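You operate a simulated robot arm through the tools that you are given. There is no shell and no other tool.

You are at the controls of a simulated robot arm. One attempt, no reset.

JOB
Brush the flux off the board in the wash tray and dry it.
Fine: cleaner on the brush, then the air wand; brush and wand back, air off. What is to be rubbed or washed off counts as gone when no trace of it is left.

Only the result counts: the job must be done as asked and must still hold three seconds after the hand-in. Knocking over, shifting, dropping, spilling or breaking anything else fails it.

ROBOT AND FRAMES
A 6-joint arm with a two-finger parallel gripper, fixed in place. Base frame: the origin is at the foot of the arm, x ahead of it, y to its left, z up; the work surface is at about z = 0.76. Units: m, rad, N and s.
With the tool pointing down near the work surface it reaches from about 0.26 to 0.64 m from the base axis. Its first joint turns from -2.007 to 2.007 rad. Payload 3.43 kg.
The tool frame sits at the grasp point between the pads (the TCP): z along the fingers, y along the line on which they close. The tips reach 0.034 m beyond it. The gripper opens to 0.128 m. The fingers are 0.024 m wide and 0.012 m thick; the gripper's body (0.048 by 0.13 m) begins 0.096 m behind the TCP.
Orientation is that of the tool frame in the base frame, as [roll, pitch, yaw] about the fixed x, y, z axes, in that order (R = Rz(yaw) Ry(pitch) Rx(roll)). With the fingers straight down and closing along the base's y, the tool's x points along the base's -x, its y along +y and its z along -z.

CONTROLS
- The arm moves only by the tool servo_tool. Its argument "deltas" is a list that holds one entry, the list of rows, each a list of 7 numbers: the shift along the tool's x, y, z in m, then the turn, a rotation vector about the tool's x, y, z in rad, then the gripper command, from -1 (fully open) to 1 (shut), values between in proportion. In form: [[[dx, dy, dz, rx, ry, rz, gripper], ...]]. A call has 1 to 20 rows; each row is the pose to reach, as a shift and turn from the pose commanded when the call began, along the tool's axes at that moment. Each row takes 0.2 s and may step no farther than 0.05 m and 0.15 rad from the row before; otherwise, or with a gripper value out of range, the whole call is refused. A pose out of reach is approached as far as the arm can. The call stops where the force on the tool passes 60 N (or 10 N more than at its start, if that is more) or the arm is blocked; 0.2 s more then pass. The fingers move at their own pace (about 0.153 m/s each) and stop on an object; they squeeze with about 21 N. The grip force told is the motor's: it shows also when the fingers shut on nothing. Time passes only in rows, and 0.2 s behind the last, so rows that repeat a pose let the fingers close. The reply holds the time, the measured pose of the TCP, the force on the tool along the base axes, the opening and the grip force, in the units named above and with some noise, with the torque about the TCP (base axes, N m) and any sound that the robot's microphone picked up.
- Cameras (640 x 400 px; columns grow to the right, rows downward): "scene" is fixed at [0.401, 0.5, 1.5835]; the picture's right is [-0.96, -0.28, 0.00], its down [-0.17, 0.59, -0.79] and it looks along [0.22, -0.76, -0.62] (base axes); focal length 330 px, centre (320, 200). "wrist" rides on the gripper at [0.076, -0.011, -0.16] in the tool frame; the picture's right is [0.15, 0.99, 0.00], its down [-0.88, 0.13, -0.46] and it looks along [-0.45, 0.07, 0.89] (tool axes); focal length 234 px, centre (320, 200). There is no depth. A picture from a camera that has moved, and an enlarged one, comes with that camera's place and axes in the base frame and with its lens.
- get_image(camera): a new picture of that camera. No time passes.
- move_column(by): slides the trunk up (or, below 0, down) by that many m; the arm rides with it, the base frame stays. It gives what a move gives, with no picture.
- close_up(camera, box): a new picture of the part [left, top, right, bottom] of that camera's present view, enlarged. No time passes.
- hand_in(): hands the job in; it is judged then, once.

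Nothing tells you positions but the pictures and the camera data. Unless the task says otherwise, let go and move clear before handing in.

The tools are called after "Emit:" as a command line: name --argument value ..., lists and objects as JSON in quotes. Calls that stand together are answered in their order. servo_tool: Moves the arm, as the interface text tells. Its arguments: {"type":"object","properties":{"deltas":{"type":"array","items":{"type":"array","items":{"type":"array","items":{"type":"number"}}}}},"required":["deltas"]} The other tools are called the same way: move_column (by) slides the trunk up or down; get_image (camera) takes a picture; close_up (camera, box) takes an enlarged picture of a part of a camera's view; hand_in () hands the job in.

At the start:

```text
t: 0.0
tcp_pos: [0.4043, -0.1161, 1.1701]
ee_rot: [-3.14, 0.0, -3.141]
ft_force: [0.1, 0.3, 0.0]
moment: [-0.01, 0.01, 0.0]
opening: 0.1279
grasp_force: 0.1
trunk travel left (down, up): [-0.9, 0.09]
```

scene: 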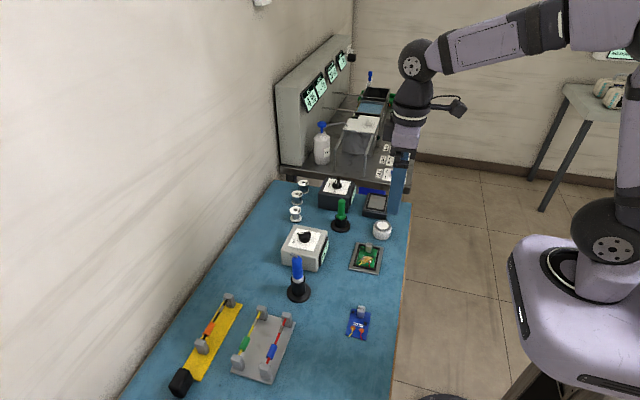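
wrist: 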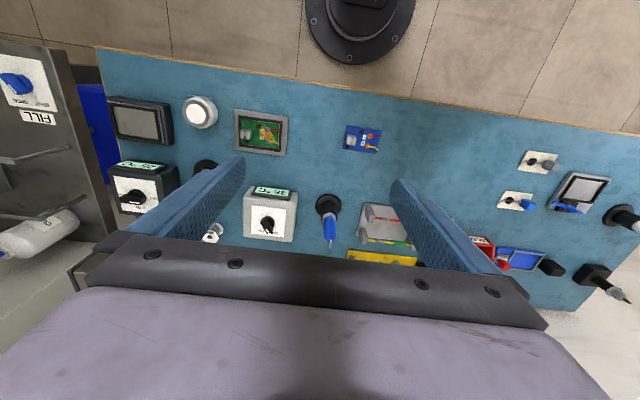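

I see a long electronics bench with soldering stations, boards, and at the far end (negative y) a wash area with a bottle, trays and knobs. I'll look at it closely before moving anything.

Emit:
close_up --camera "scene" --box '[270, 40, 430, 140]'

Emit:
close_up --camera "scene" --box '[270, 130, 430, 230]'

Emit:
close_up --camera "scene" --box '[160, 220, 420, 400]'

Emit:
close_up --camera "wrist" --box '[0, 30, 220, 270]'

Emit:
close_up --camera "wrist" --box '[420, 100, 640, 320]'

```text
4.00 times, centred on (350, 90) of scene
camera zoom: at [0.401, 0.5, 1.5835], right [-0.96, -0.28, 0.0], down [-0.17, 0.59, -0.79], along [0.22, -0.76, -0.62], focal length 1318 px, centre (200, 640)
```

zoom: 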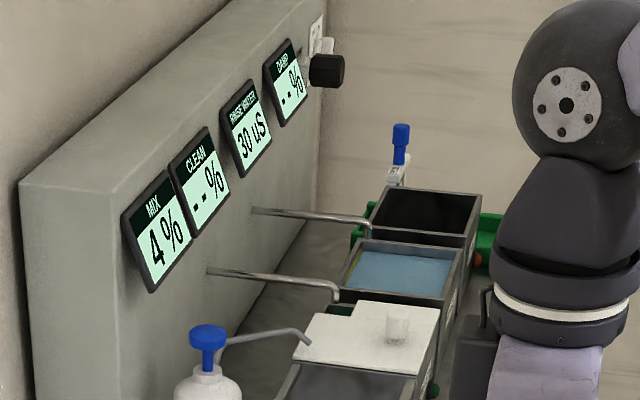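

```text
4.00 times, centred on (350, 180) of scene
camera zoom: at [0.401, 0.5, 1.5835], right [-0.96, -0.28, 0.0], down [-0.17, 0.59, -0.79], along [0.22, -0.76, -0.62], focal length 1318 px, centre (200, 280)
```

zoom: 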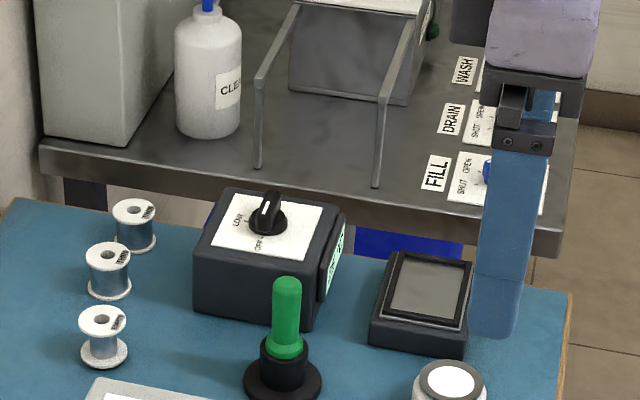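

```text
2.22 times, centred on (290, 310) of scene
camera zoom: at [0.401, 0.5, 1.5835], right [-0.96, -0.28, 0.0], down [-0.17, 0.59, -0.79], along [0.22, -0.76, -0.62], focal length 732 px, centre (387, -44)
```

zoom: 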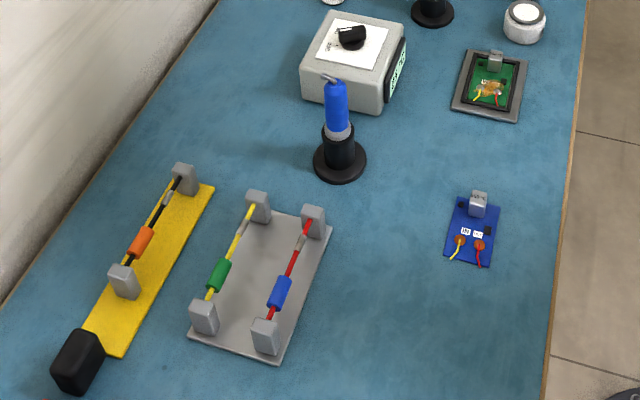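

```text
1.67 times, centred on (110, 150) of wrist
camera zoom: at [0.3279, -0.1281, 1.3295], right [-0.15, 0.99, 0.0], down [0.88, 0.13, 0.46], along [0.45, 0.07, -0.89], focal length 390 px, centre (670, 283)
```

zoom: 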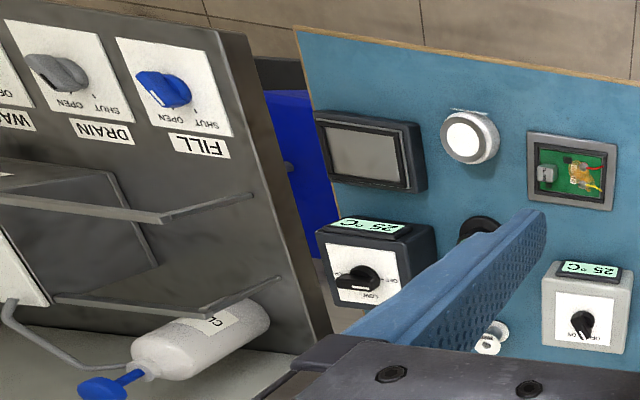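

```text
1.82 times, centred on (530, 210) of wrist
camera zoom: at [0.3279, -0.1281, 1.3295], right [-0.15, 0.99, 0.0], down [0.88, 0.13, 0.46], along [0.45, 0.07, -0.89], focal length 426 px, centre (-62, 182)
```

zoom: 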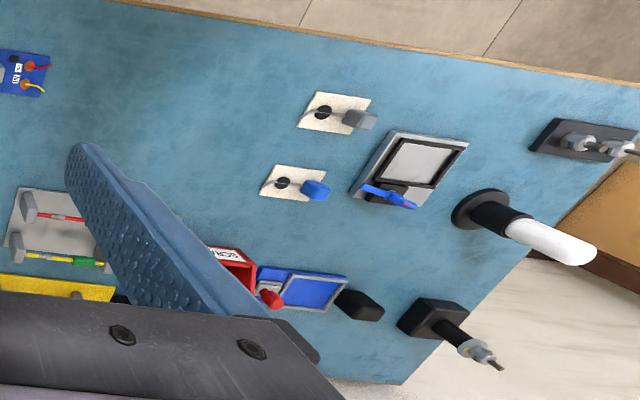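

The bench continues out of the scene camera's view on the +y side (knob cards, a framed tray with a blue item, a white-handled tool in a stand). I'll move the gripper high over to the +y side to look at it with the wrist camera.

Emit:
servo_tool --deltas '[[[0.0, 0.045, 0, 0, 0, 0, -1], [0.0, 0.09, 0, 0, 0, 0, -1], [0.0, 0.135, 0, 0, 0, 0, -1], [0.01, 0.18, 0, 0, 0, 0, -1], [0.02, 0.225, 0, 0, 0, 0, -1], [0.03, 0.27, 0, 0, 0, 0, -1], [0.04, 0.315, 0, 0, 0, 0, -1], [0.05, 0.36, 0, 0, 0, 0, -1], [0.06, 0.405, 0, 0, 0, 0, -1], [0.07, 0.45, 0, 0, 0, 0, -1], [0.08, 0.49, 0, 0, 0, 0, -1]]]'

Emit:
get_image --camera "wrist"

Emit:
get_image --camera "scene"

```text
t: 2.4
tcp_pos: [0.3237, 0.3717, 1.1665]
ee_rot: [-3.14, 0.0, 3.141]
ft_force: [0.1, -0.2, -0.2]
moment: [-0.02, -0.01, 0.0]
opening: 0.1279
grasp_force: 0.1
trunk travel left (down, up): [-0.9, 0.09]
```

```text
taken
camera wrist: at [0.2468, 0.3603, 1.3257], right [-0.15, 0.99, 0.0], down [0.88, 0.13, 0.46], along [0.45, 0.07, -0.89], focal length 234 px, centre (320, 200)
```

wrist: 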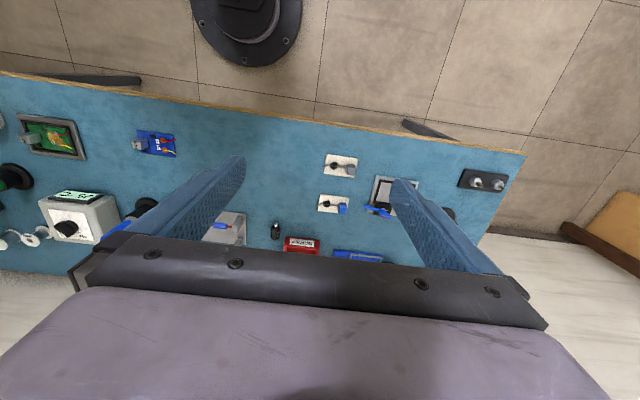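

```text
taken
```

scene: 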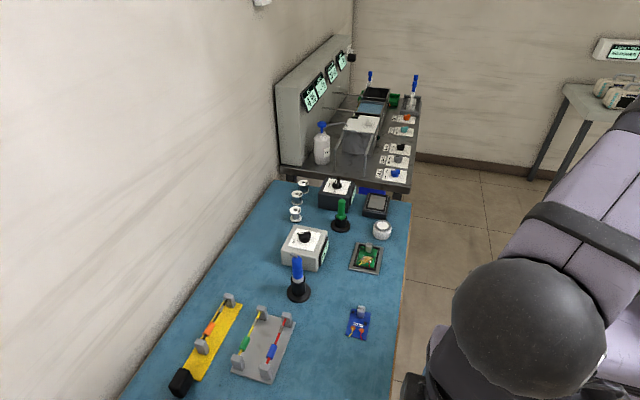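

Emit:
close_up --camera "scene" --box '[340, 60, 440, 122]'

Emit:
close_up --camera "scene" --box '[340, 110, 440, 190]'

Emit:
close_up --camera "wrist" --box '[240, 120, 540, 270]'

Emit:
close_up --camera "scene" --box '[540, 20, 640, 130]'

```text
6.40 times, centred on (390, 91) of scene
camera zoom: at [0.401, 0.5, 1.5835], right [-0.96, -0.28, 0.0], down [-0.17, 0.59, -0.79], along [0.22, -0.76, -0.62], focal length 2109 px, centre (-128, 898)
```

zoom: 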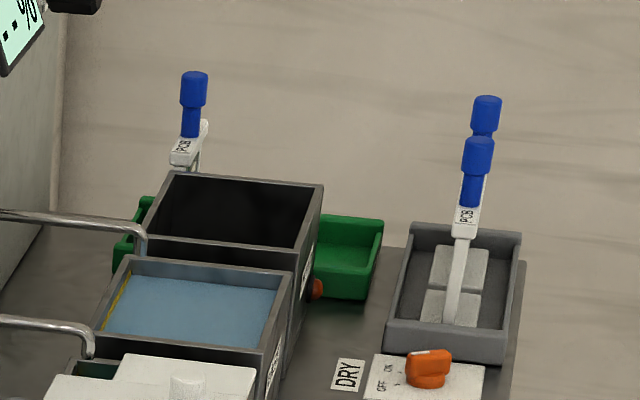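

```text
5.00 times, centred on (390, 150) of scene
camera zoom: at [0.401, 0.5, 1.5835], right [-0.96, -0.28, 0.0], down [-0.17, 0.59, -0.79], along [0.22, -0.76, -0.62], focal length 1648 px, centre (-30, 450)
```

zoom: 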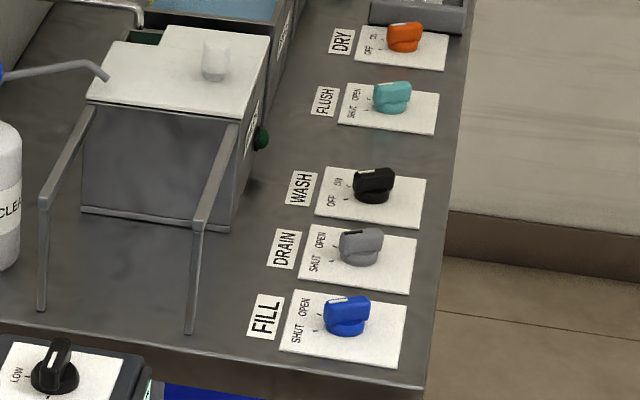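

```text
2.13 times, centred on (390, 195) of wrist
camera zoom: at [0.2468, 0.3603, 1.3257], right [-0.15, 0.99, 0.0], down [0.88, 0.13, 0.46], along [0.45, 0.07, -0.89], focal length 500 px, centre (171, 211)
```

zoom: 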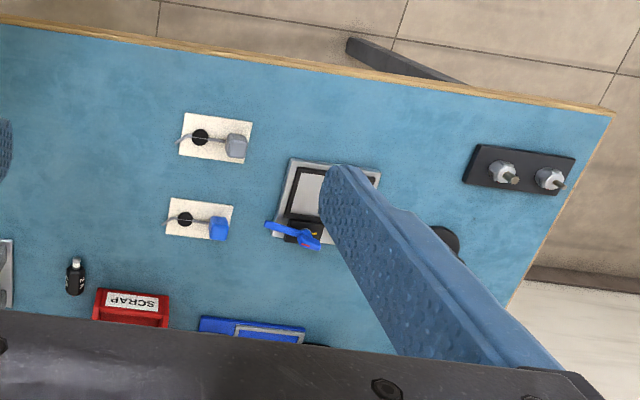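

```text
3.64 times, centred on (590, 75) of scene
camera zoom: at [0.401, 0.5, 1.5835], right [-0.96, -0.28, 0.0], down [-0.17, 0.59, -0.79], along [0.22, -0.76, -0.62], focal length 1198 px, centre (-662, 654)
```

zoom: 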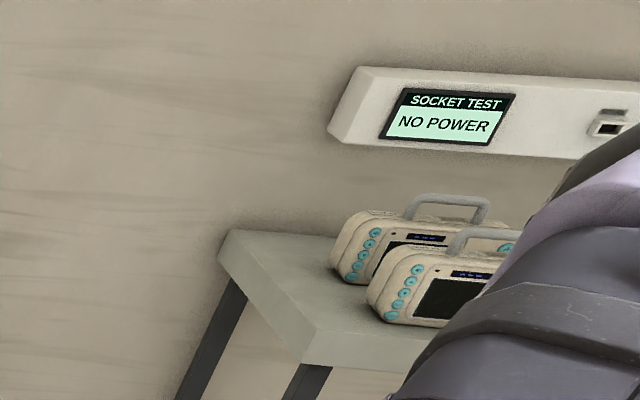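

Emit:
servo_tool --deltas '[[[0.02, 0.045, 0, 0, 0, 0, -1], [0.04, 0.09, 0, 0, 0, 0, -1], [0.06, 0.135, 0, 0, 0, 0, -1], [0.08, 0.16, 0, 0, 0, 0, -1]]]'

Emit:
get_image --camera "wrist"

Emit:
get_image --camera "scene"

```text
t: 3.4
tcp_pos: [0.2453, 0.5306, 1.1704]
ee_rot: [-3.142, 0.0, -3.139]
ft_force: [0.0, 0.6, -0.3]
moment: [-0.02, 0.01, -0.02]
opening: 0.1279
grasp_force: 0.0
trunk travel left (down, up): [-0.9, 0.09]
```

```text
taken
camera wrist: at [0.169, 0.5199, 1.3295], right [-0.15, 0.99, 0.0], down [0.88, 0.13, 0.46], along [0.45, 0.07, -0.89], focal length 234 px, centre (320, 200)
```

wrist: 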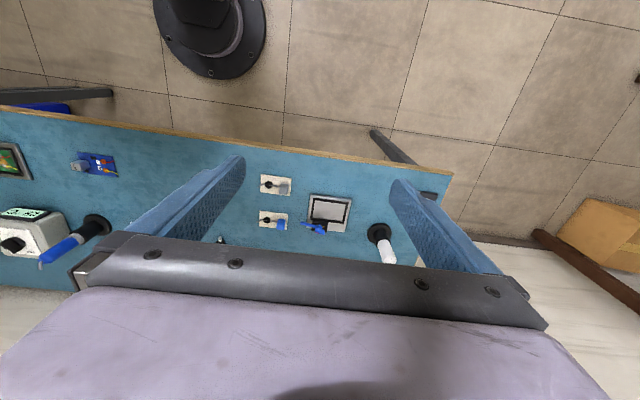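

```text
taken
```

scene: 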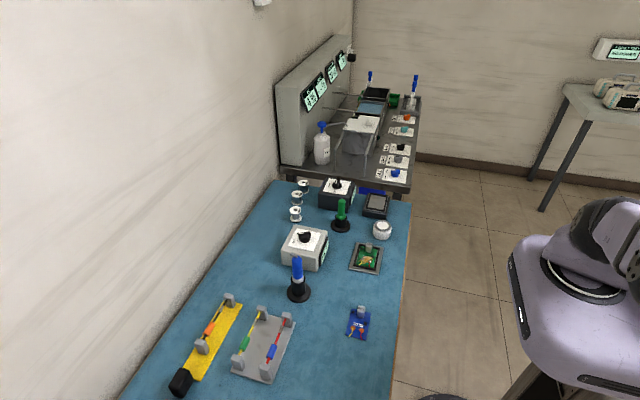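

Emit:
servo_tool --deltas '[[[-0.01, -0.02, 0, 0, 0, -0.15, -1], [-0.02, -0.04, 0, 0, 0, -0.3, -1], [-0.03, -0.06, 0, 0, 0, -0.45, -1], [-0.04, -0.08, 0, 0, 0, -0.6, -1], [-0.05, -0.1, 0, 0, 0, -0.75, -1], [-0.06, -0.12, 0, 0, 0, -0.9, -1], [-0.07, -0.14, 0, 0, 0, -1.05, -1], [-0.08, -0.16, 0, 0, 0, -1.2, -1], [-0.09, -0.18, 0, 0, 0, -1.35, -1], [-0.1, -0.2, 0, 0, 0, -1.5, -1], [-0.1, -0.2, 0, 0, 0, -1.57, -1]]]'

Emit:
get_image --camera "wrist"

```text
t: 5.8
tcp_pos: [0.3443, 0.3327, 1.1709]
ee_rot: [-3.141, 0.001, -1.57]
ft_force: [0.6, -0.9, -0.4]
moment: [-0.01, -0.04, 0.0]
opening: 0.128
grasp_force: 0.1
trunk travel left (down, up): [-0.9, 0.09]
```

```text
taken
camera wrist: at [0.3551, 0.2565, 1.3304], right [-0.99, -0.15, 0.0], down [-0.13, 0.88, 0.46], along [-0.07, 0.45, -0.89], focal length 234 px, centre (320, 200)
```

wrist: 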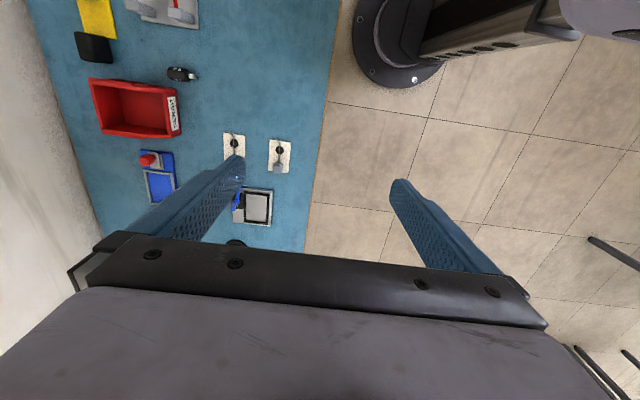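

Emit:
servo_tool --deltas '[[[0.03, -0.03, 0, 0, 0, 0, -1], [0.06, -0.06, 0, 0, 0, 0, -1], [0.09, -0.09, 0, 0, 0, 0, -1], [0.1, -0.12, 0, 0, 0, 0, -1]]]'

Emit:
get_image --camera "wrist"

Emit:
close_up --camera "wrist" --box '[160, 80, 460, 260]'

```text
t: 6.8
tcp_pos: [0.4613, 0.2329, 1.1712]
ee_rot: [3.14, 0.0, -1.571]
ft_force: [0.0, 0.1, -0.8]
moment: [0.03, 0.02, 0.01]
opening: 0.1284
grasp_force: 0.1
trunk travel left (down, up): [-0.9, 0.09]
```

```text
taken
camera wrist: at [0.4734, 0.1569, 1.3306], right [-0.99, -0.15, 0.0], down [-0.13, 0.88, 0.46], along [-0.07, 0.45, -0.89], focal length 234 px, centre (320, 200)
```

wrist: 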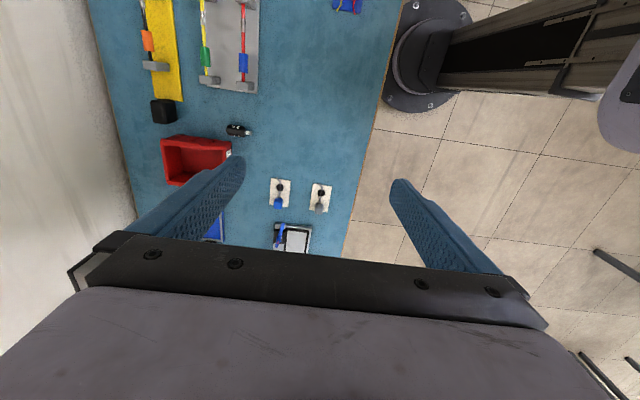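

```text
2.13 times, centred on (310, 170) of wrist
camera zoom: at [0.4734, 0.1569, 1.3306], right [-0.99, -0.15, 0.0], down [-0.13, 0.88, 0.46], along [-0.07, 0.45, -0.89], focal length 500 px, centre (341, 264)
```

zoom: 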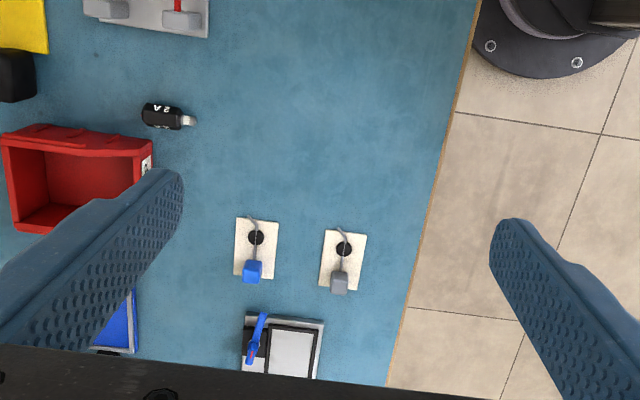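

Emit:
servo_tool --deltas '[[[-0.03, -0.02, 0, 0, 0, 0, -1], [-0.07, -0.04, 0, 0, 0, 0, -1], [-0.1, -0.06, 0, 0, 0, 0, -1]]]'

Emit:
get_image --camera "wrist"

Emit:
close_up --camera "wrist" --box '[200, 100, 440, 250]'

```text
t: 7.6
tcp_pos: [0.525, 0.3329, 1.1689]
ee_rot: [3.136, -0.003, -1.572]
ft_force: [0.1, 0.7, 1.2]
moment: [-0.06, 0.08, 0.02]
opening: 0.1282
grasp_force: 0.0
trunk travel left (down, up): [-0.9, 0.09]
```

```text
taken
camera wrist: at [0.537, 0.2571, 1.3281], right [-0.99, -0.14, 0.01], down [-0.13, 0.88, 0.45], along [-0.07, 0.45, -0.89], focal length 234 px, centre (320, 200)
```

wrist: 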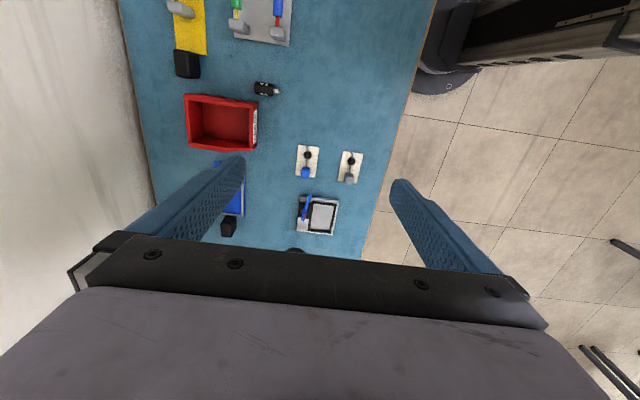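

```text
2.67 times, centred on (320, 175) of wrist
camera zoom: at [0.537, 0.2571, 1.3281], right [-0.99, -0.14, 0.01], down [-0.13, 0.88, 0.45], along [-0.07, 0.45, -0.89], focal length 624 px, centre (320, 267)
```

zoom: 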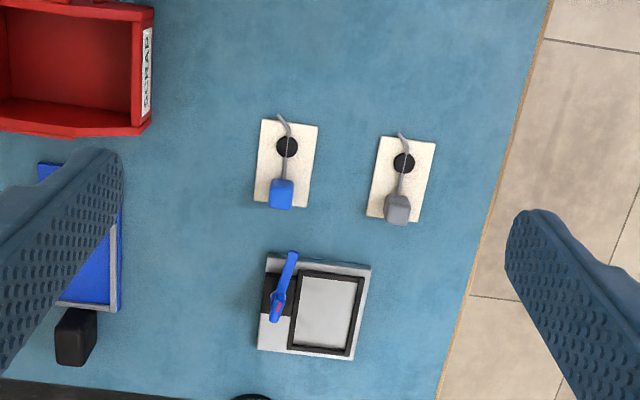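

Emit:
servo_tool --deltas '[[[0.0267, 0.01, 0, 0, 0, 0.15, -1], [0.0534, 0.02, 0, 0, 0, 0.3, -1], [0.08, 0.03, 0, 0, 0, 0.45, -1], [0.1067, 0.04, 0, 0, 0, 0.6, -1], [0.1334, 0.05, 0, 0, 0, 0.75, -1], [0.16, 0.06, 0, 0, 0, 0.9, -1], [0.1867, 0.07, 0, 0, 0, 1.05, -1], [0.2134, 0.08, 0, 0, 0, 1.2, -1], [0.24, 0.09, 0, 0, 0, 1.35, -1], [0.2667, 0.1, 0, 0, 0, 1.5, -1], [0.2934, 0.11, 0, 0, 0, 1.65, -1], [0.32, 0.12, 0, 0, 0, 1.8, -1], [0.3467, 0.13, 0, 0, 0, 1.95, -1], [0.3734, 0.13, 0, 0, 0, 2.1, -1], [0.4, 0.13, 0, 0, 0, 2.25, -1], [0.4267, 0.13, 0, 0, 0, 2.4, -1], [0.4534, 0.13, 0, 0, 0, 2.55, -1], [0.48, 0.13, 0, 0, 0, 2.7, -1], [0.5067, 0.13, 0, 0, 0, 2.85, -1], [0.5334, 0.13, 0, 0, 0, 3.0, -1]]]'

Emit:
get_image --camera "wrist"

Emit:
get_image --camera "scene"

```text
t: 11.8
tcp_pos: [0.3935, -0.2007, 1.171]
ee_rot: [-3.141, 0.0, 1.709]
ft_force: [0.9, -0.4, 0.4]
moment: [0.05, 0.01, 0.03]
opening: 0.1282
grasp_force: 0.0
trunk travel left (down, up): [-0.9, 0.09]
```

```text
taken
camera wrist: at [0.3729, -0.1276, 1.3298], right [0.96, 0.28, 0.0], down [0.25, -0.85, 0.46], along [0.13, -0.44, -0.89], focal length 234 px, centre (320, 200)
```

wrist: 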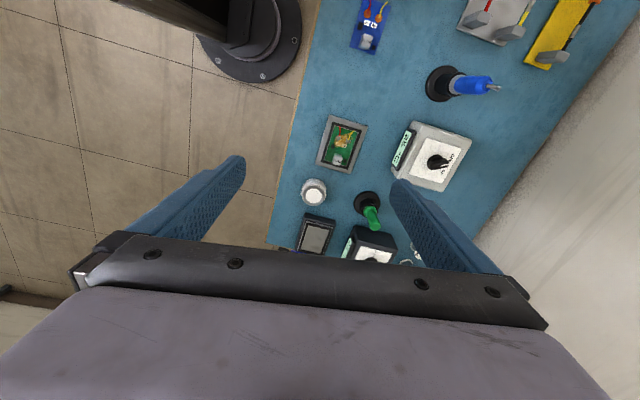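

```text
taken
```

scene: 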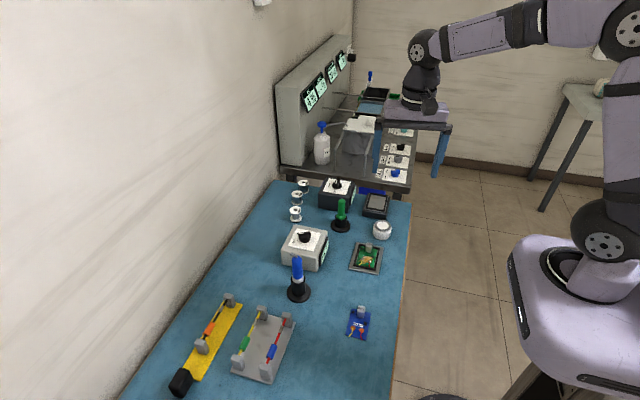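

Emit:
close_up --camera "wrist" --box '[260, 90, 480, 265]'

Emit:
close_up --camera "scene" --box '[330, 180, 420, 280]'

Emit:
close_up --camera "scene" --box '[260, 170, 360, 310]'

Emit:
close_up --camera "scene" --box '[330, 290, 390, 350]'

```text
2.29 times, centred on (370, 178) of wrist
camera zoom: at [0.3729, -0.1276, 1.3298], right [0.96, 0.28, 0.0], down [0.25, -0.85, 0.46], along [0.13, -0.44, -0.89], focal length 535 px, centre (206, 251)
```

zoom: 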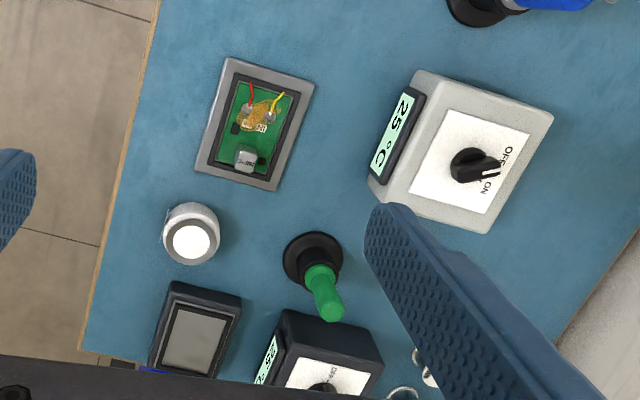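

```text
4.00 times, centred on (375, 230) of scene
camera zoom: at [0.401, 0.5, 1.5835], right [-0.96, -0.28, 0.0], down [-0.17, 0.59, -0.79], along [0.22, -0.76, -0.62], focal length 1318 px, centre (100, 80)
```

zoom: 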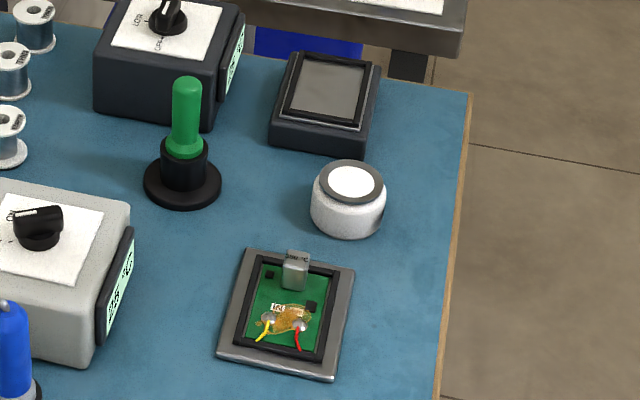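

```text
2.86 times, centred on (310, 240) of scene
camera zoom: at [0.401, 0.5, 1.5835], right [-0.96, -0.28, 0.0], down [-0.17, 0.59, -0.79], along [0.22, -0.76, -0.62], focal length 942 px, centre (349, 86)
```

zoom: 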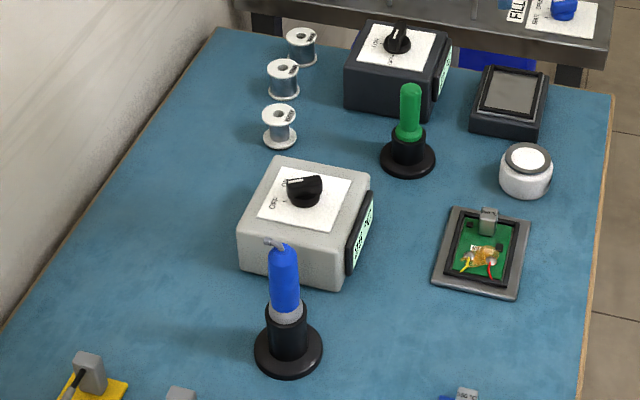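

```text
6.67 times, centred on (360, 320) of scene
camera zoom: at [0.401, 0.5, 1.5835], right [-0.96, -0.28, 0.0], down [-0.17, 0.59, -0.79], along [0.22, -0.76, -0.62], focal length 2197 px, centre (53, -600)
```

zoom: 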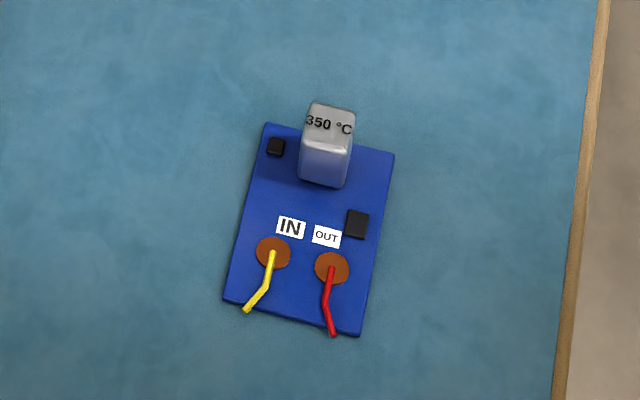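

Emit:
close_up --camera "scene" --box '[320, 185, 360, 235]'

Emit:
close_up --camera "scene" --box '[280, 250, 320, 305]'

Emit:
close_up --camera "scene" --box '[345, 235, 390, 280]'

Emit:
close_up --camera "scene" --box '[355, 185, 400, 245]'

Emit:
close_up --camera "scene" --box '[310, 170, 360, 215]'

Emit:
close_up --camera "scene" --box '[275, 220, 335, 275]'

```text
8.00 times, centred on (340, 210) of scene
camera zoom: at [0.401, 0.5, 1.5835], right [-0.96, -0.28, 0.0], down [-0.17, 0.59, -0.79], along [0.22, -0.76, -0.62], focal length 2636 px, centre (160, 120)
```

zoom: 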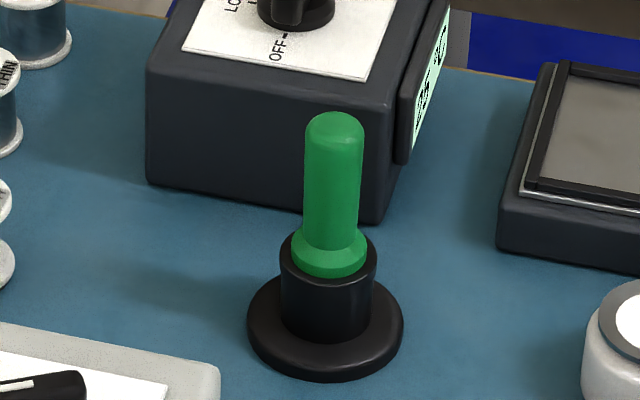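

```text
7.27 times, centred on (300, 278) of scene
camera zoom: at [0.401, 0.5, 1.5835], right [-0.96, -0.28, 0.0], down [-0.17, 0.59, -0.79], along [0.22, -0.76, -0.62], focal length 2397 px, centre (466, -364)
```

zoom: 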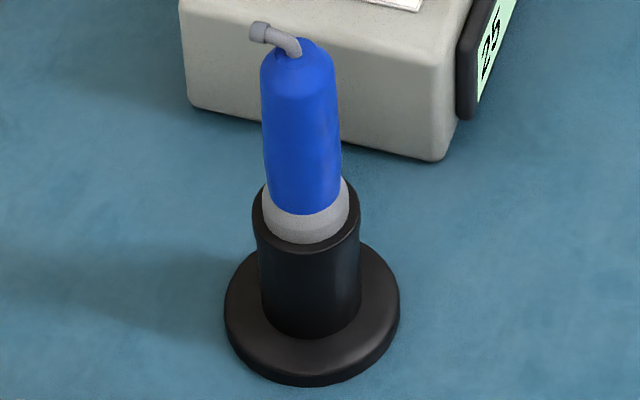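

```text
8.89 times, centred on (368, 258) of scene
camera zoom: at [0.401, 0.5, 1.5835], right [-0.96, -0.28, 0.0], down [-0.17, 0.59, -0.79], along [0.22, -0.76, -0.62], focal length 2929 px, centre (-102, -311)
```

zoom: 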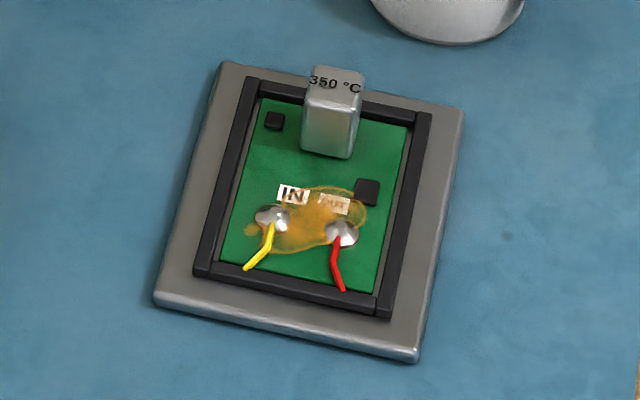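

```text
6.67 times, centred on (378, 215) of scene
camera zoom: at [0.401, 0.5, 1.5835], right [-0.96, -0.28, 0.0], down [-0.17, 0.59, -0.79], along [0.22, -0.76, -0.62], focal length 2197 px, centre (-63, 100)
```

zoom: 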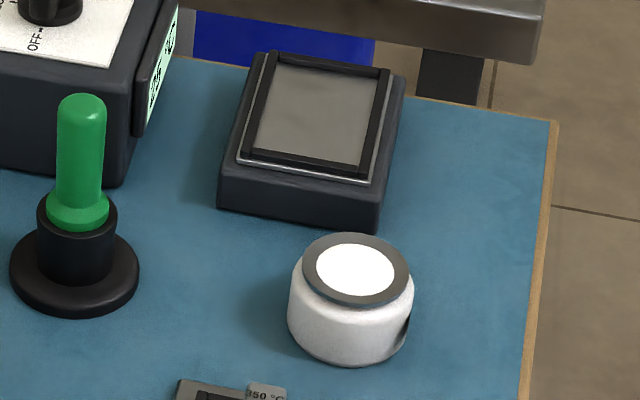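

```text
8.89 times, centred on (335, 192) of scene
camera zoom: at [0.401, 0.5, 1.5835], right [-0.96, -0.28, 0.0], down [-0.17, 0.59, -0.79], along [0.22, -0.76, -0.62], focal length 2929 px, centre (187, 267)
```

zoom: 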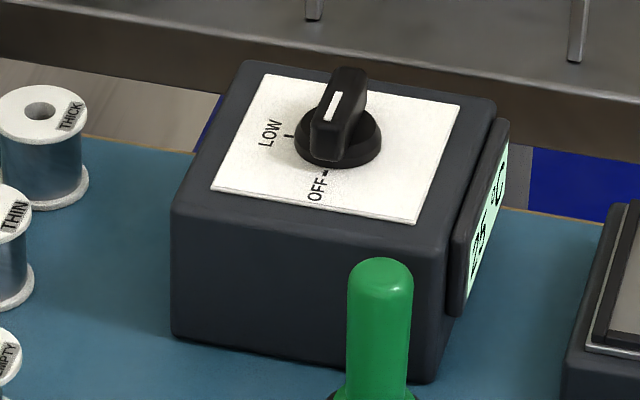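

```text
7.27 times, centred on (305, 248) of scene
camera zoom: at [0.401, 0.5, 1.5835], right [-0.96, -0.28, 0.0], down [-0.17, 0.59, -0.79], along [0.22, -0.76, -0.62], focal length 2397 px, centre (429, -146)
```

zoom: 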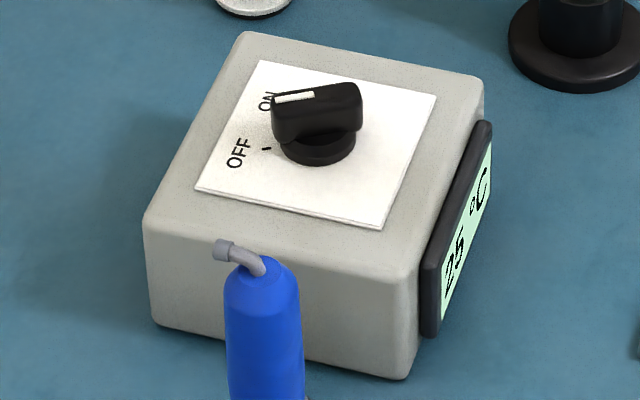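

Emit:
close_up --camera "wrist" --box '[390, 110, 480, 190]'

Emit:
close_up --camera "wrist" --box '[340, 180, 400, 250]'

Emit:
close_up --camera "wrist" --box '[290, 170, 345, 250]'

Emit:
close_up --camera "wrist" --box '[305, 105, 375, 180]'

Emit:
close_up --camera "wrist" --box '[415, 55, 510, 110]'

```text
5.00 times, centred on (435, 150) of wrist
camera zoom: at [0.3729, -0.1276, 1.3298], right [0.96, 0.28, 0.0], down [0.25, -0.85, 0.46], along [0.13, -0.44, -0.89], focal length 1171 px, centre (-255, 450)
```

zoom: 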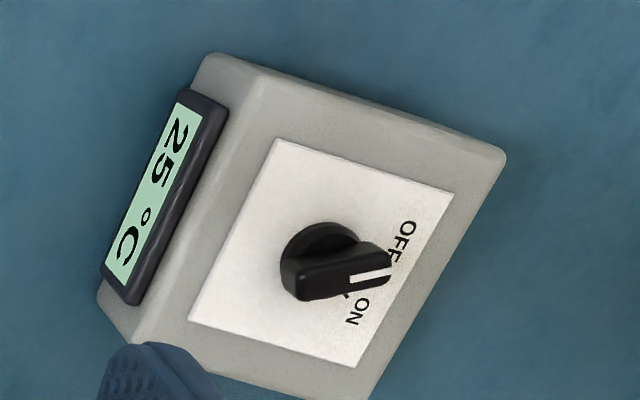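

```text
5.71 times, centred on (370, 215) of wrist
camera zoom: at [0.3729, -0.1276, 1.3298], right [0.96, 0.28, 0.0], down [0.25, -0.85, 0.46], along [0.13, -0.44, -0.89], focal length 1338 px, centre (34, 114)
```

zoom: 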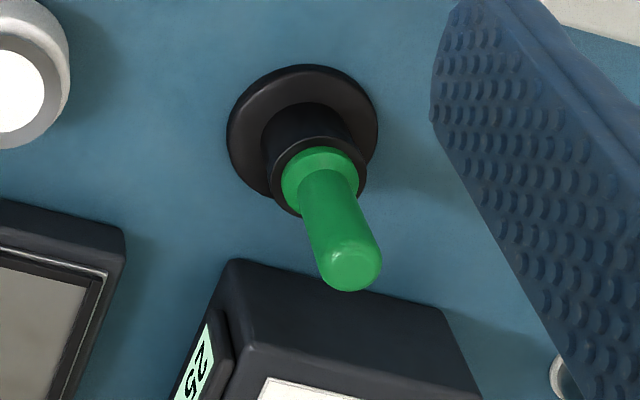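

```text
5.00 times, centred on (318, 210) of wrist
camera zoom: at [0.3729, -0.1276, 1.3298], right [0.96, 0.28, 0.0], down [0.25, -0.85, 0.46], along [0.13, -0.44, -0.89], focal length 1171 px, centre (332, 150)
```

zoom: 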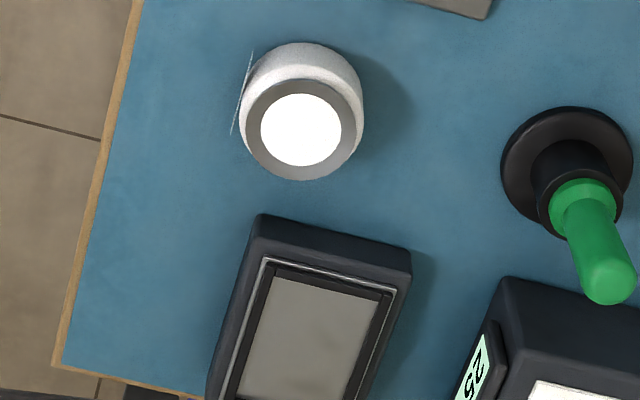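

```text
5.33 times, centred on (340, 142) of wrist
camera zoom: at [0.3729, -0.1276, 1.3298], right [0.96, 0.28, 0.0], down [0.25, -0.85, 0.46], along [0.13, -0.44, -0.89], focal length 1249 px, centre (213, 507)
```

zoom: 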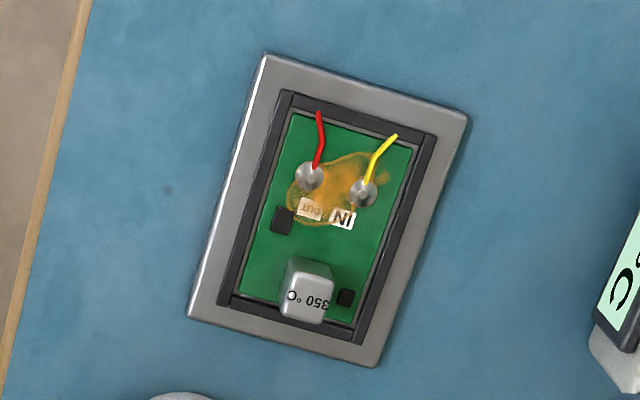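

```text
6.74 times, centred on (462, 82) of wrist
camera zoom: at [0.3729, -0.1276, 1.3298], right [0.96, 0.28, 0.0], down [0.25, -0.85, 0.46], along [0.13, -0.44, -0.89], focal length 1578 px, centre (-640, 992)
```

zoom: 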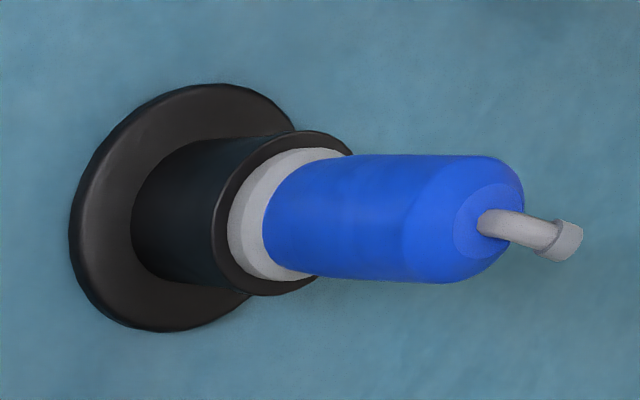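

Emit:
servo_tool --deltas '[[[0.034, 0.009, 0, 0, 0, -0.15, -1], [0.068, 0.018, 0, 0, 0, -0.3, -1], [0.102, 0.02, 0, 0, 0, -0.45, -1], [0.136, 0.02, 0, 0, 0, -0.6, -1], [0.17, 0.03, 0, 0, 0, -0.75, -1], [0.204, 0.03, 0, 0, 0, -0.9, -1], [0.238, 0.04, 0, 0, 0, -1.05, -1], [0.272, 0.05, 0, 0, 0, -1.2, -1], [0.306, 0.06, 0, 0, 0, -1.35, -1], [0.34, 0.07, 0, 0, 0, -1.5, -1], [0.374, 0.08, 0, 0, 0, -1.65, -1], [0.408, 0.09, 0, 0, 0, -1.8, -1], [0.442, 0.1, 0, 0, 0, -1.95, -1], [0.476, 0.1, 0, 0, 0, -2.1, -1], [0.51, 0.1, 0, 0, 0, -2.25, -1], [0.544, 0.1, 0, 0, 0, -2.4, -1], [0.578, 0.1, 0, 0, 0, -2.55, -1], [0.612, 0.1, 0, 0, 0, -2.7, -1], [0.646, 0.1, 0, 0, 0, -2.85, -1], [0.67, 0.1, 0, 0, 0, -3.0, -1]]]'

Emit:
get_image --camera "wrist"

Emit:
close_up --camera "wrist" --box '[220, 100, 420, 240]'

```text
t: 16.0
tcp_pos: [0.3818, 0.4524, 1.1617]
ee_rot: [-3.141, 0.0, -1.577]
ft_force: [0.0, 0.1, 0.6]
moment: [0.06, -0.04, 0.02]
opening: 0.1279
grasp_force: 0.1
out of reach, approached as far as the arm can: row 20
trunk travel left (down, up): [-0.9, 0.09]
```

```text
taken
camera wrist: at [0.3922, 0.3778, 1.3199], right [-0.99, -0.14, 0.0], down [-0.13, 0.88, 0.46], along [-0.06, 0.45, -0.89], focal length 234 px, centre (320, 200)
```

wrist: 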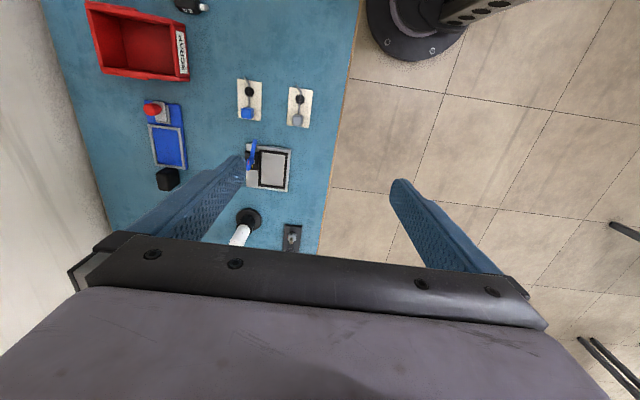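

```text
2.86 times, centred on (320, 170) of wrist
camera zoom: at [0.3922, 0.3778, 1.3199], right [-0.99, -0.14, 0.0], down [-0.13, 0.88, 0.46], along [-0.06, 0.45, -0.89], focal length 669 px, centre (320, 286)
```

zoom: 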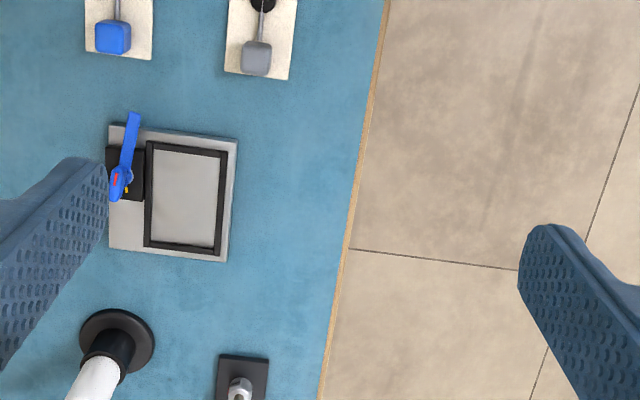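

Emit:
close_up --camera "wrist" --box '[225, 200, 315, 255]'

Emit:
close_up --camera "wrist" --box '[240, 130, 300, 200]'

Emit:
close_up --camera "wrist" --box '[135, 90, 205, 195]'

Emit:
close_up --camera "wrist" --box '[225, 70, 320, 135]'

```text
7.11 times, centred on (270, 228) of wrist
camera zoom: at [0.3922, 0.3778, 1.3199], right [-0.99, -0.14, 0.0], down [-0.13, 0.88, 0.46], along [-0.06, 0.45, -0.89], focal length 1665 px, centre (676, 4)
```

zoom: 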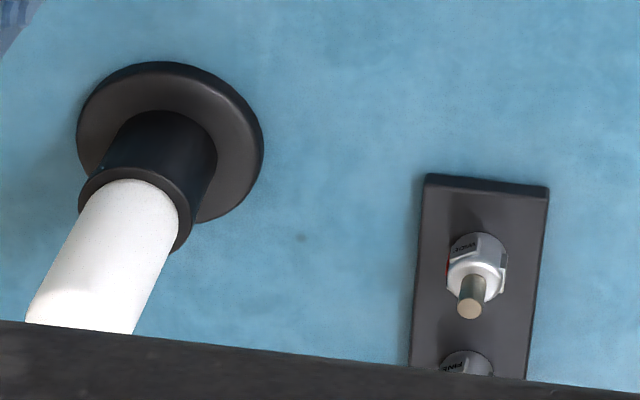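

```text
5.71 times, centred on (270, 165) of wrist
camera zoom: at [0.3922, 0.3778, 1.3199], right [-0.99, -0.14, 0.0], down [-0.13, 0.88, 0.46], along [-0.06, 0.45, -0.89], focal length 1338 px, centre (606, 400)
```

zoom: 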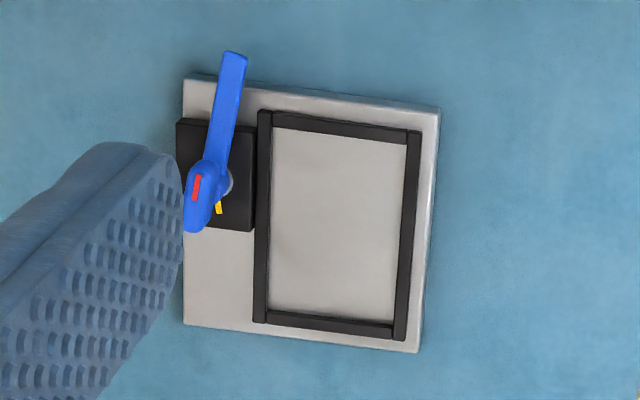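

```text
3.81 times, centred on (170, 142) of wrist
camera zoom: at [0.3922, 0.3778, 1.3199], right [-0.99, -0.14, 0.0], down [-0.13, 0.88, 0.46], along [-0.06, 0.45, -0.89], focal length 892 px, centre (891, 419)
```

zoom: 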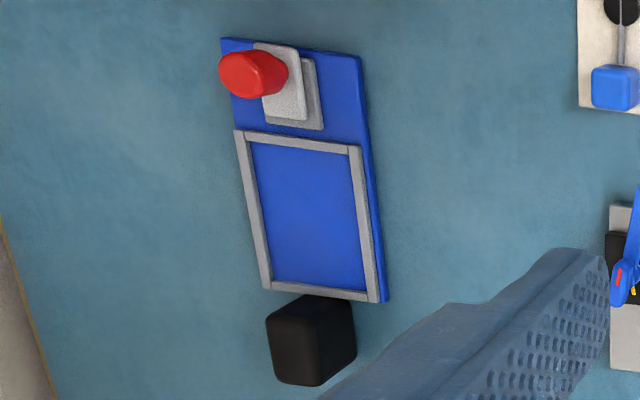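

```text
6.15 times, centred on (272, 102) of wrist
camera zoom: at [0.3922, 0.3778, 1.3199], right [-0.99, -0.14, 0.0], down [-0.13, 0.88, 0.46], along [-0.06, 0.45, -0.89], focal length 1441 px, centre (612, 800)
```

zoom: 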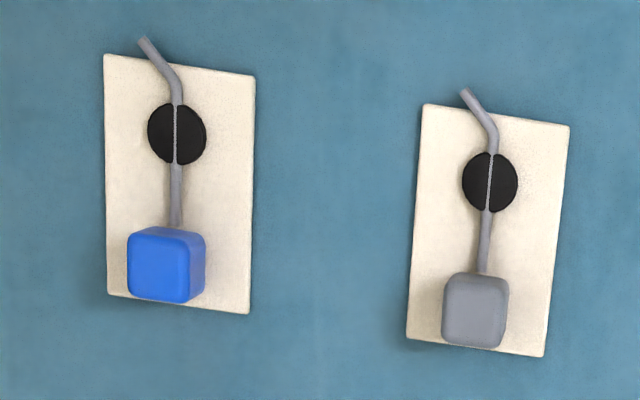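

Emit:
servo_tool --deltas '[[[0.045, 0.01, 0, 0, 0, 0.1, -1], [0.09, 0.02, 0, 0, 0, 0.2, -1], [0.135, 0.03, 0, 0, 0, 0.3, -1], [0.18, 0.04, 0, 0, 0, 0.4, -1], [0.225, 0.05, 0, 0, 0, 0.5, -1], [0.27, 0.05, 0, 0, 0, 0.6, -1], [0.315, 0.05, 0, 0, 0, 0.7, -1], [0.36, 0.05, 0, 0, 0, 0.8, -1], [0.405, 0.05, 0, 0, 0, 0.9, -1], [0.45, 0.05, 0, 0, 0, 1.0, -1], [0.495, 0.05, 0.0, 0, 0, 1.1, -1], [0.54, 0.05, 0.0, 0, 0, 1.2, -1], [0.585, 0.05, 0.0, 0, 0, 1.3, -1], [0.63, 0.06, 0.0, 0, 0, 1.4, -1], [0.67, 0.07, 0.0, 0, 0, 1.5, -1], [0.7, 0.08, 0.03, 0, 0, 1.57, -1], [0.7, 0.08, 0.07, 0, 0, 1.57, -1], [0.7, 0.08, 0.1, 0, 0, 1.57, -1]]]'

Emit:
get_image --camera "wrist"

Emit:
get_image --camera "scene"

```text
t: 19.8
tcp_pos: [0.3008, -0.245, 1.0592]
ee_rot: [-3.141, -0.001, -3.141]
ft_force: [-0.1, 0.0, -0.1]
moment: [0.0, 0.02, -0.01]
opening: 0.1283
grasp_force: 0.2
trunk travel left (down, up): [-0.9, 0.09]
```

```text
taken
camera wrist: at [0.2264, -0.2562, 1.2189], right [-0.15, 0.99, 0.0], down [0.88, 0.13, 0.46], along [0.45, 0.07, -0.89], focal length 234 px, centre (320, 200)
```

wrist: 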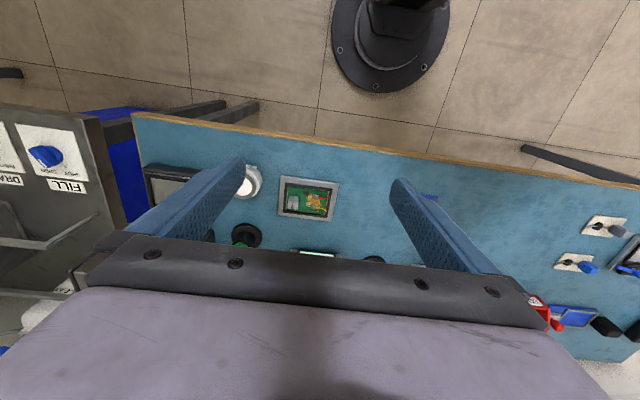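

```text
taken
```

scene: 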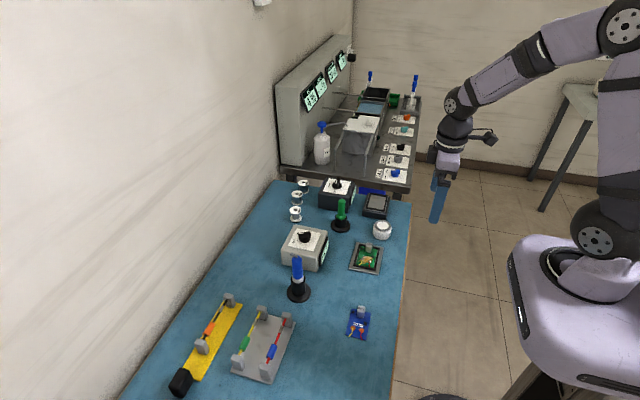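

Emit:
servo_tool --deltas '[[[0, -0.02, 0, 0, -0.15, 0, -1], [0, -0.04, 0, 0, -0.3, 0, -1], [-0.02, -0.06, 0, 0, -0.45, 0, -1], [-0.03, -0.06, 0, 0, -0.6, 0, -1]]]'

Emit:
get_image --camera "wrist"

```text
t: 20.8
tcp_pos: [0.3317, -0.303, 1.0598]
ee_rot: [-3.141, 0.604, 3.14]
ft_force: [0.3, -1.0, -0.3]
moment: [0.01, 0.01, -0.03]
opening: 0.128
grasp_force: 0.1
trunk travel left (down, up): [-0.9, 0.09]
```

```text
taken
camera wrist: at [0.1789, -0.3149, 1.1478], right [-0.12, 0.99, -0.08], down [0.47, 0.13, 0.87], along [0.88, 0.06, -0.48], focal length 234 px, centre (320, 200)
```

wrist: 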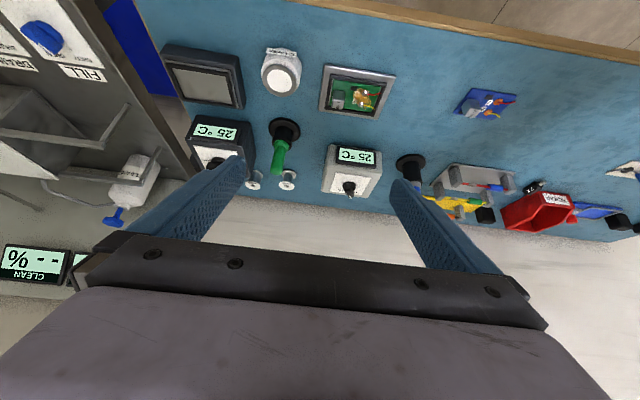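

Emit:
close_up --camera "wrist" --box '[255, 35, 310, 105]'

Emit:
close_up --camera "wrist" --box '[260, 105, 310, 195]'

Emit:
close_up --camera "wrist" --box '[155, 35, 265, 190]'

Emit:
close_up --camera "wrist" --box '[310, 60, 450, 200]'

Emit:
close_up --camera "wrist" --box '[0, 0, 160, 290]'

```text
5.71 times, centred on (282, 70) of wrist
camera zoom: at [0.1789, -0.3149, 1.1478], right [-0.12, 0.99, -0.08], down [0.47, 0.13, 0.87], along [0.88, 0.06, -0.48], focal length 1338 px, centre (534, 943)
```

zoom: 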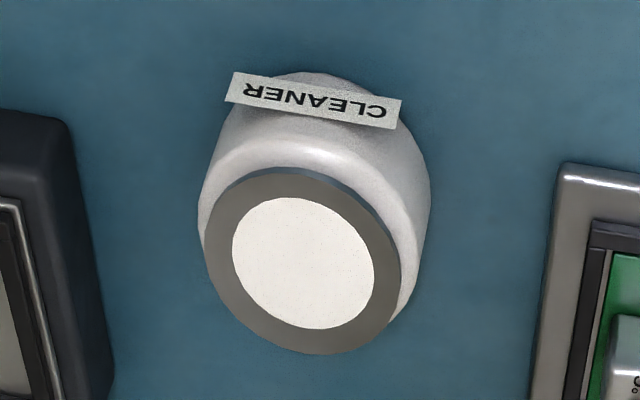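

```text
4.44 times, centred on (285, 150) of wrist
camera zoom: at [0.1789, -0.3149, 1.1478], right [-0.12, 0.99, -0.08], down [0.47, 0.13, 0.87], along [0.88, 0.06, -0.48], focal length 1041 px, centre (476, 422)
```

zoom: 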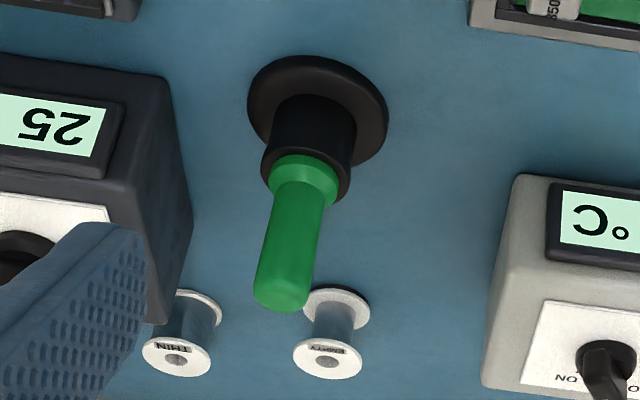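

```text
2.58 times, centred on (210, 112) of wrist
camera zoom: at [0.1789, -0.3149, 1.1478], right [-0.12, 0.99, -0.08], down [0.47, 0.13, 0.87], along [0.88, 0.06, -0.48], focal length 604 px, centre (604, 426)
```

zoom: 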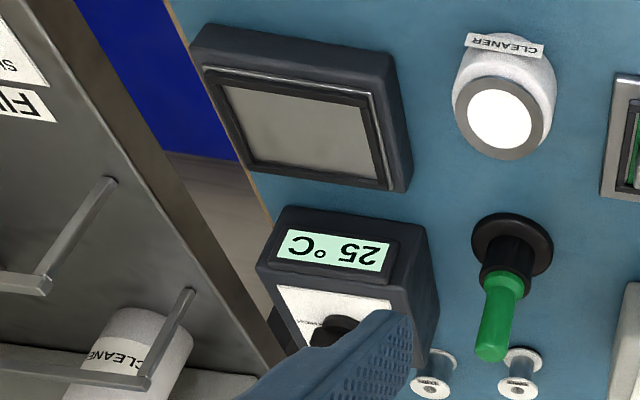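

```text
2.86 times, centred on (380, 130) of wrist
camera zoom: at [0.1789, -0.3149, 1.1478], right [-0.12, 0.99, -0.08], down [0.47, 0.13, 0.87], along [0.88, 0.06, -0.48], focal length 669 px, centre (149, 400)
```

zoom: 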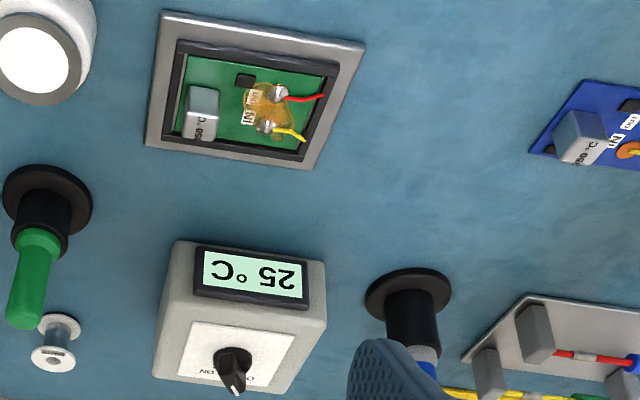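

```text
1.38 times, centred on (80, 145) of wrist
camera zoom: at [0.1789, -0.3149, 1.1478], right [-0.12, 0.99, -0.08], down [0.47, 0.13, 0.87], along [0.88, 0.06, -0.48], focal length 323 px, centre (651, 276)
```

zoom: 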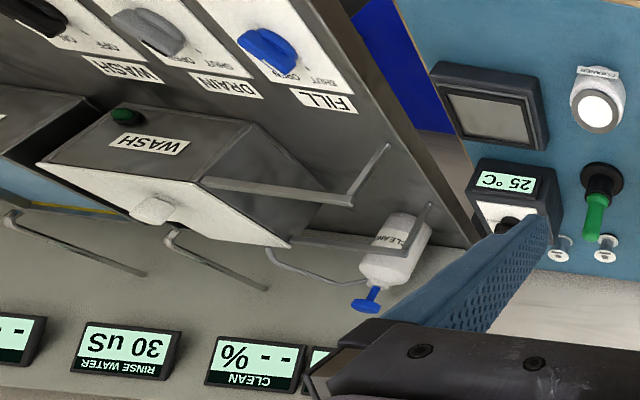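

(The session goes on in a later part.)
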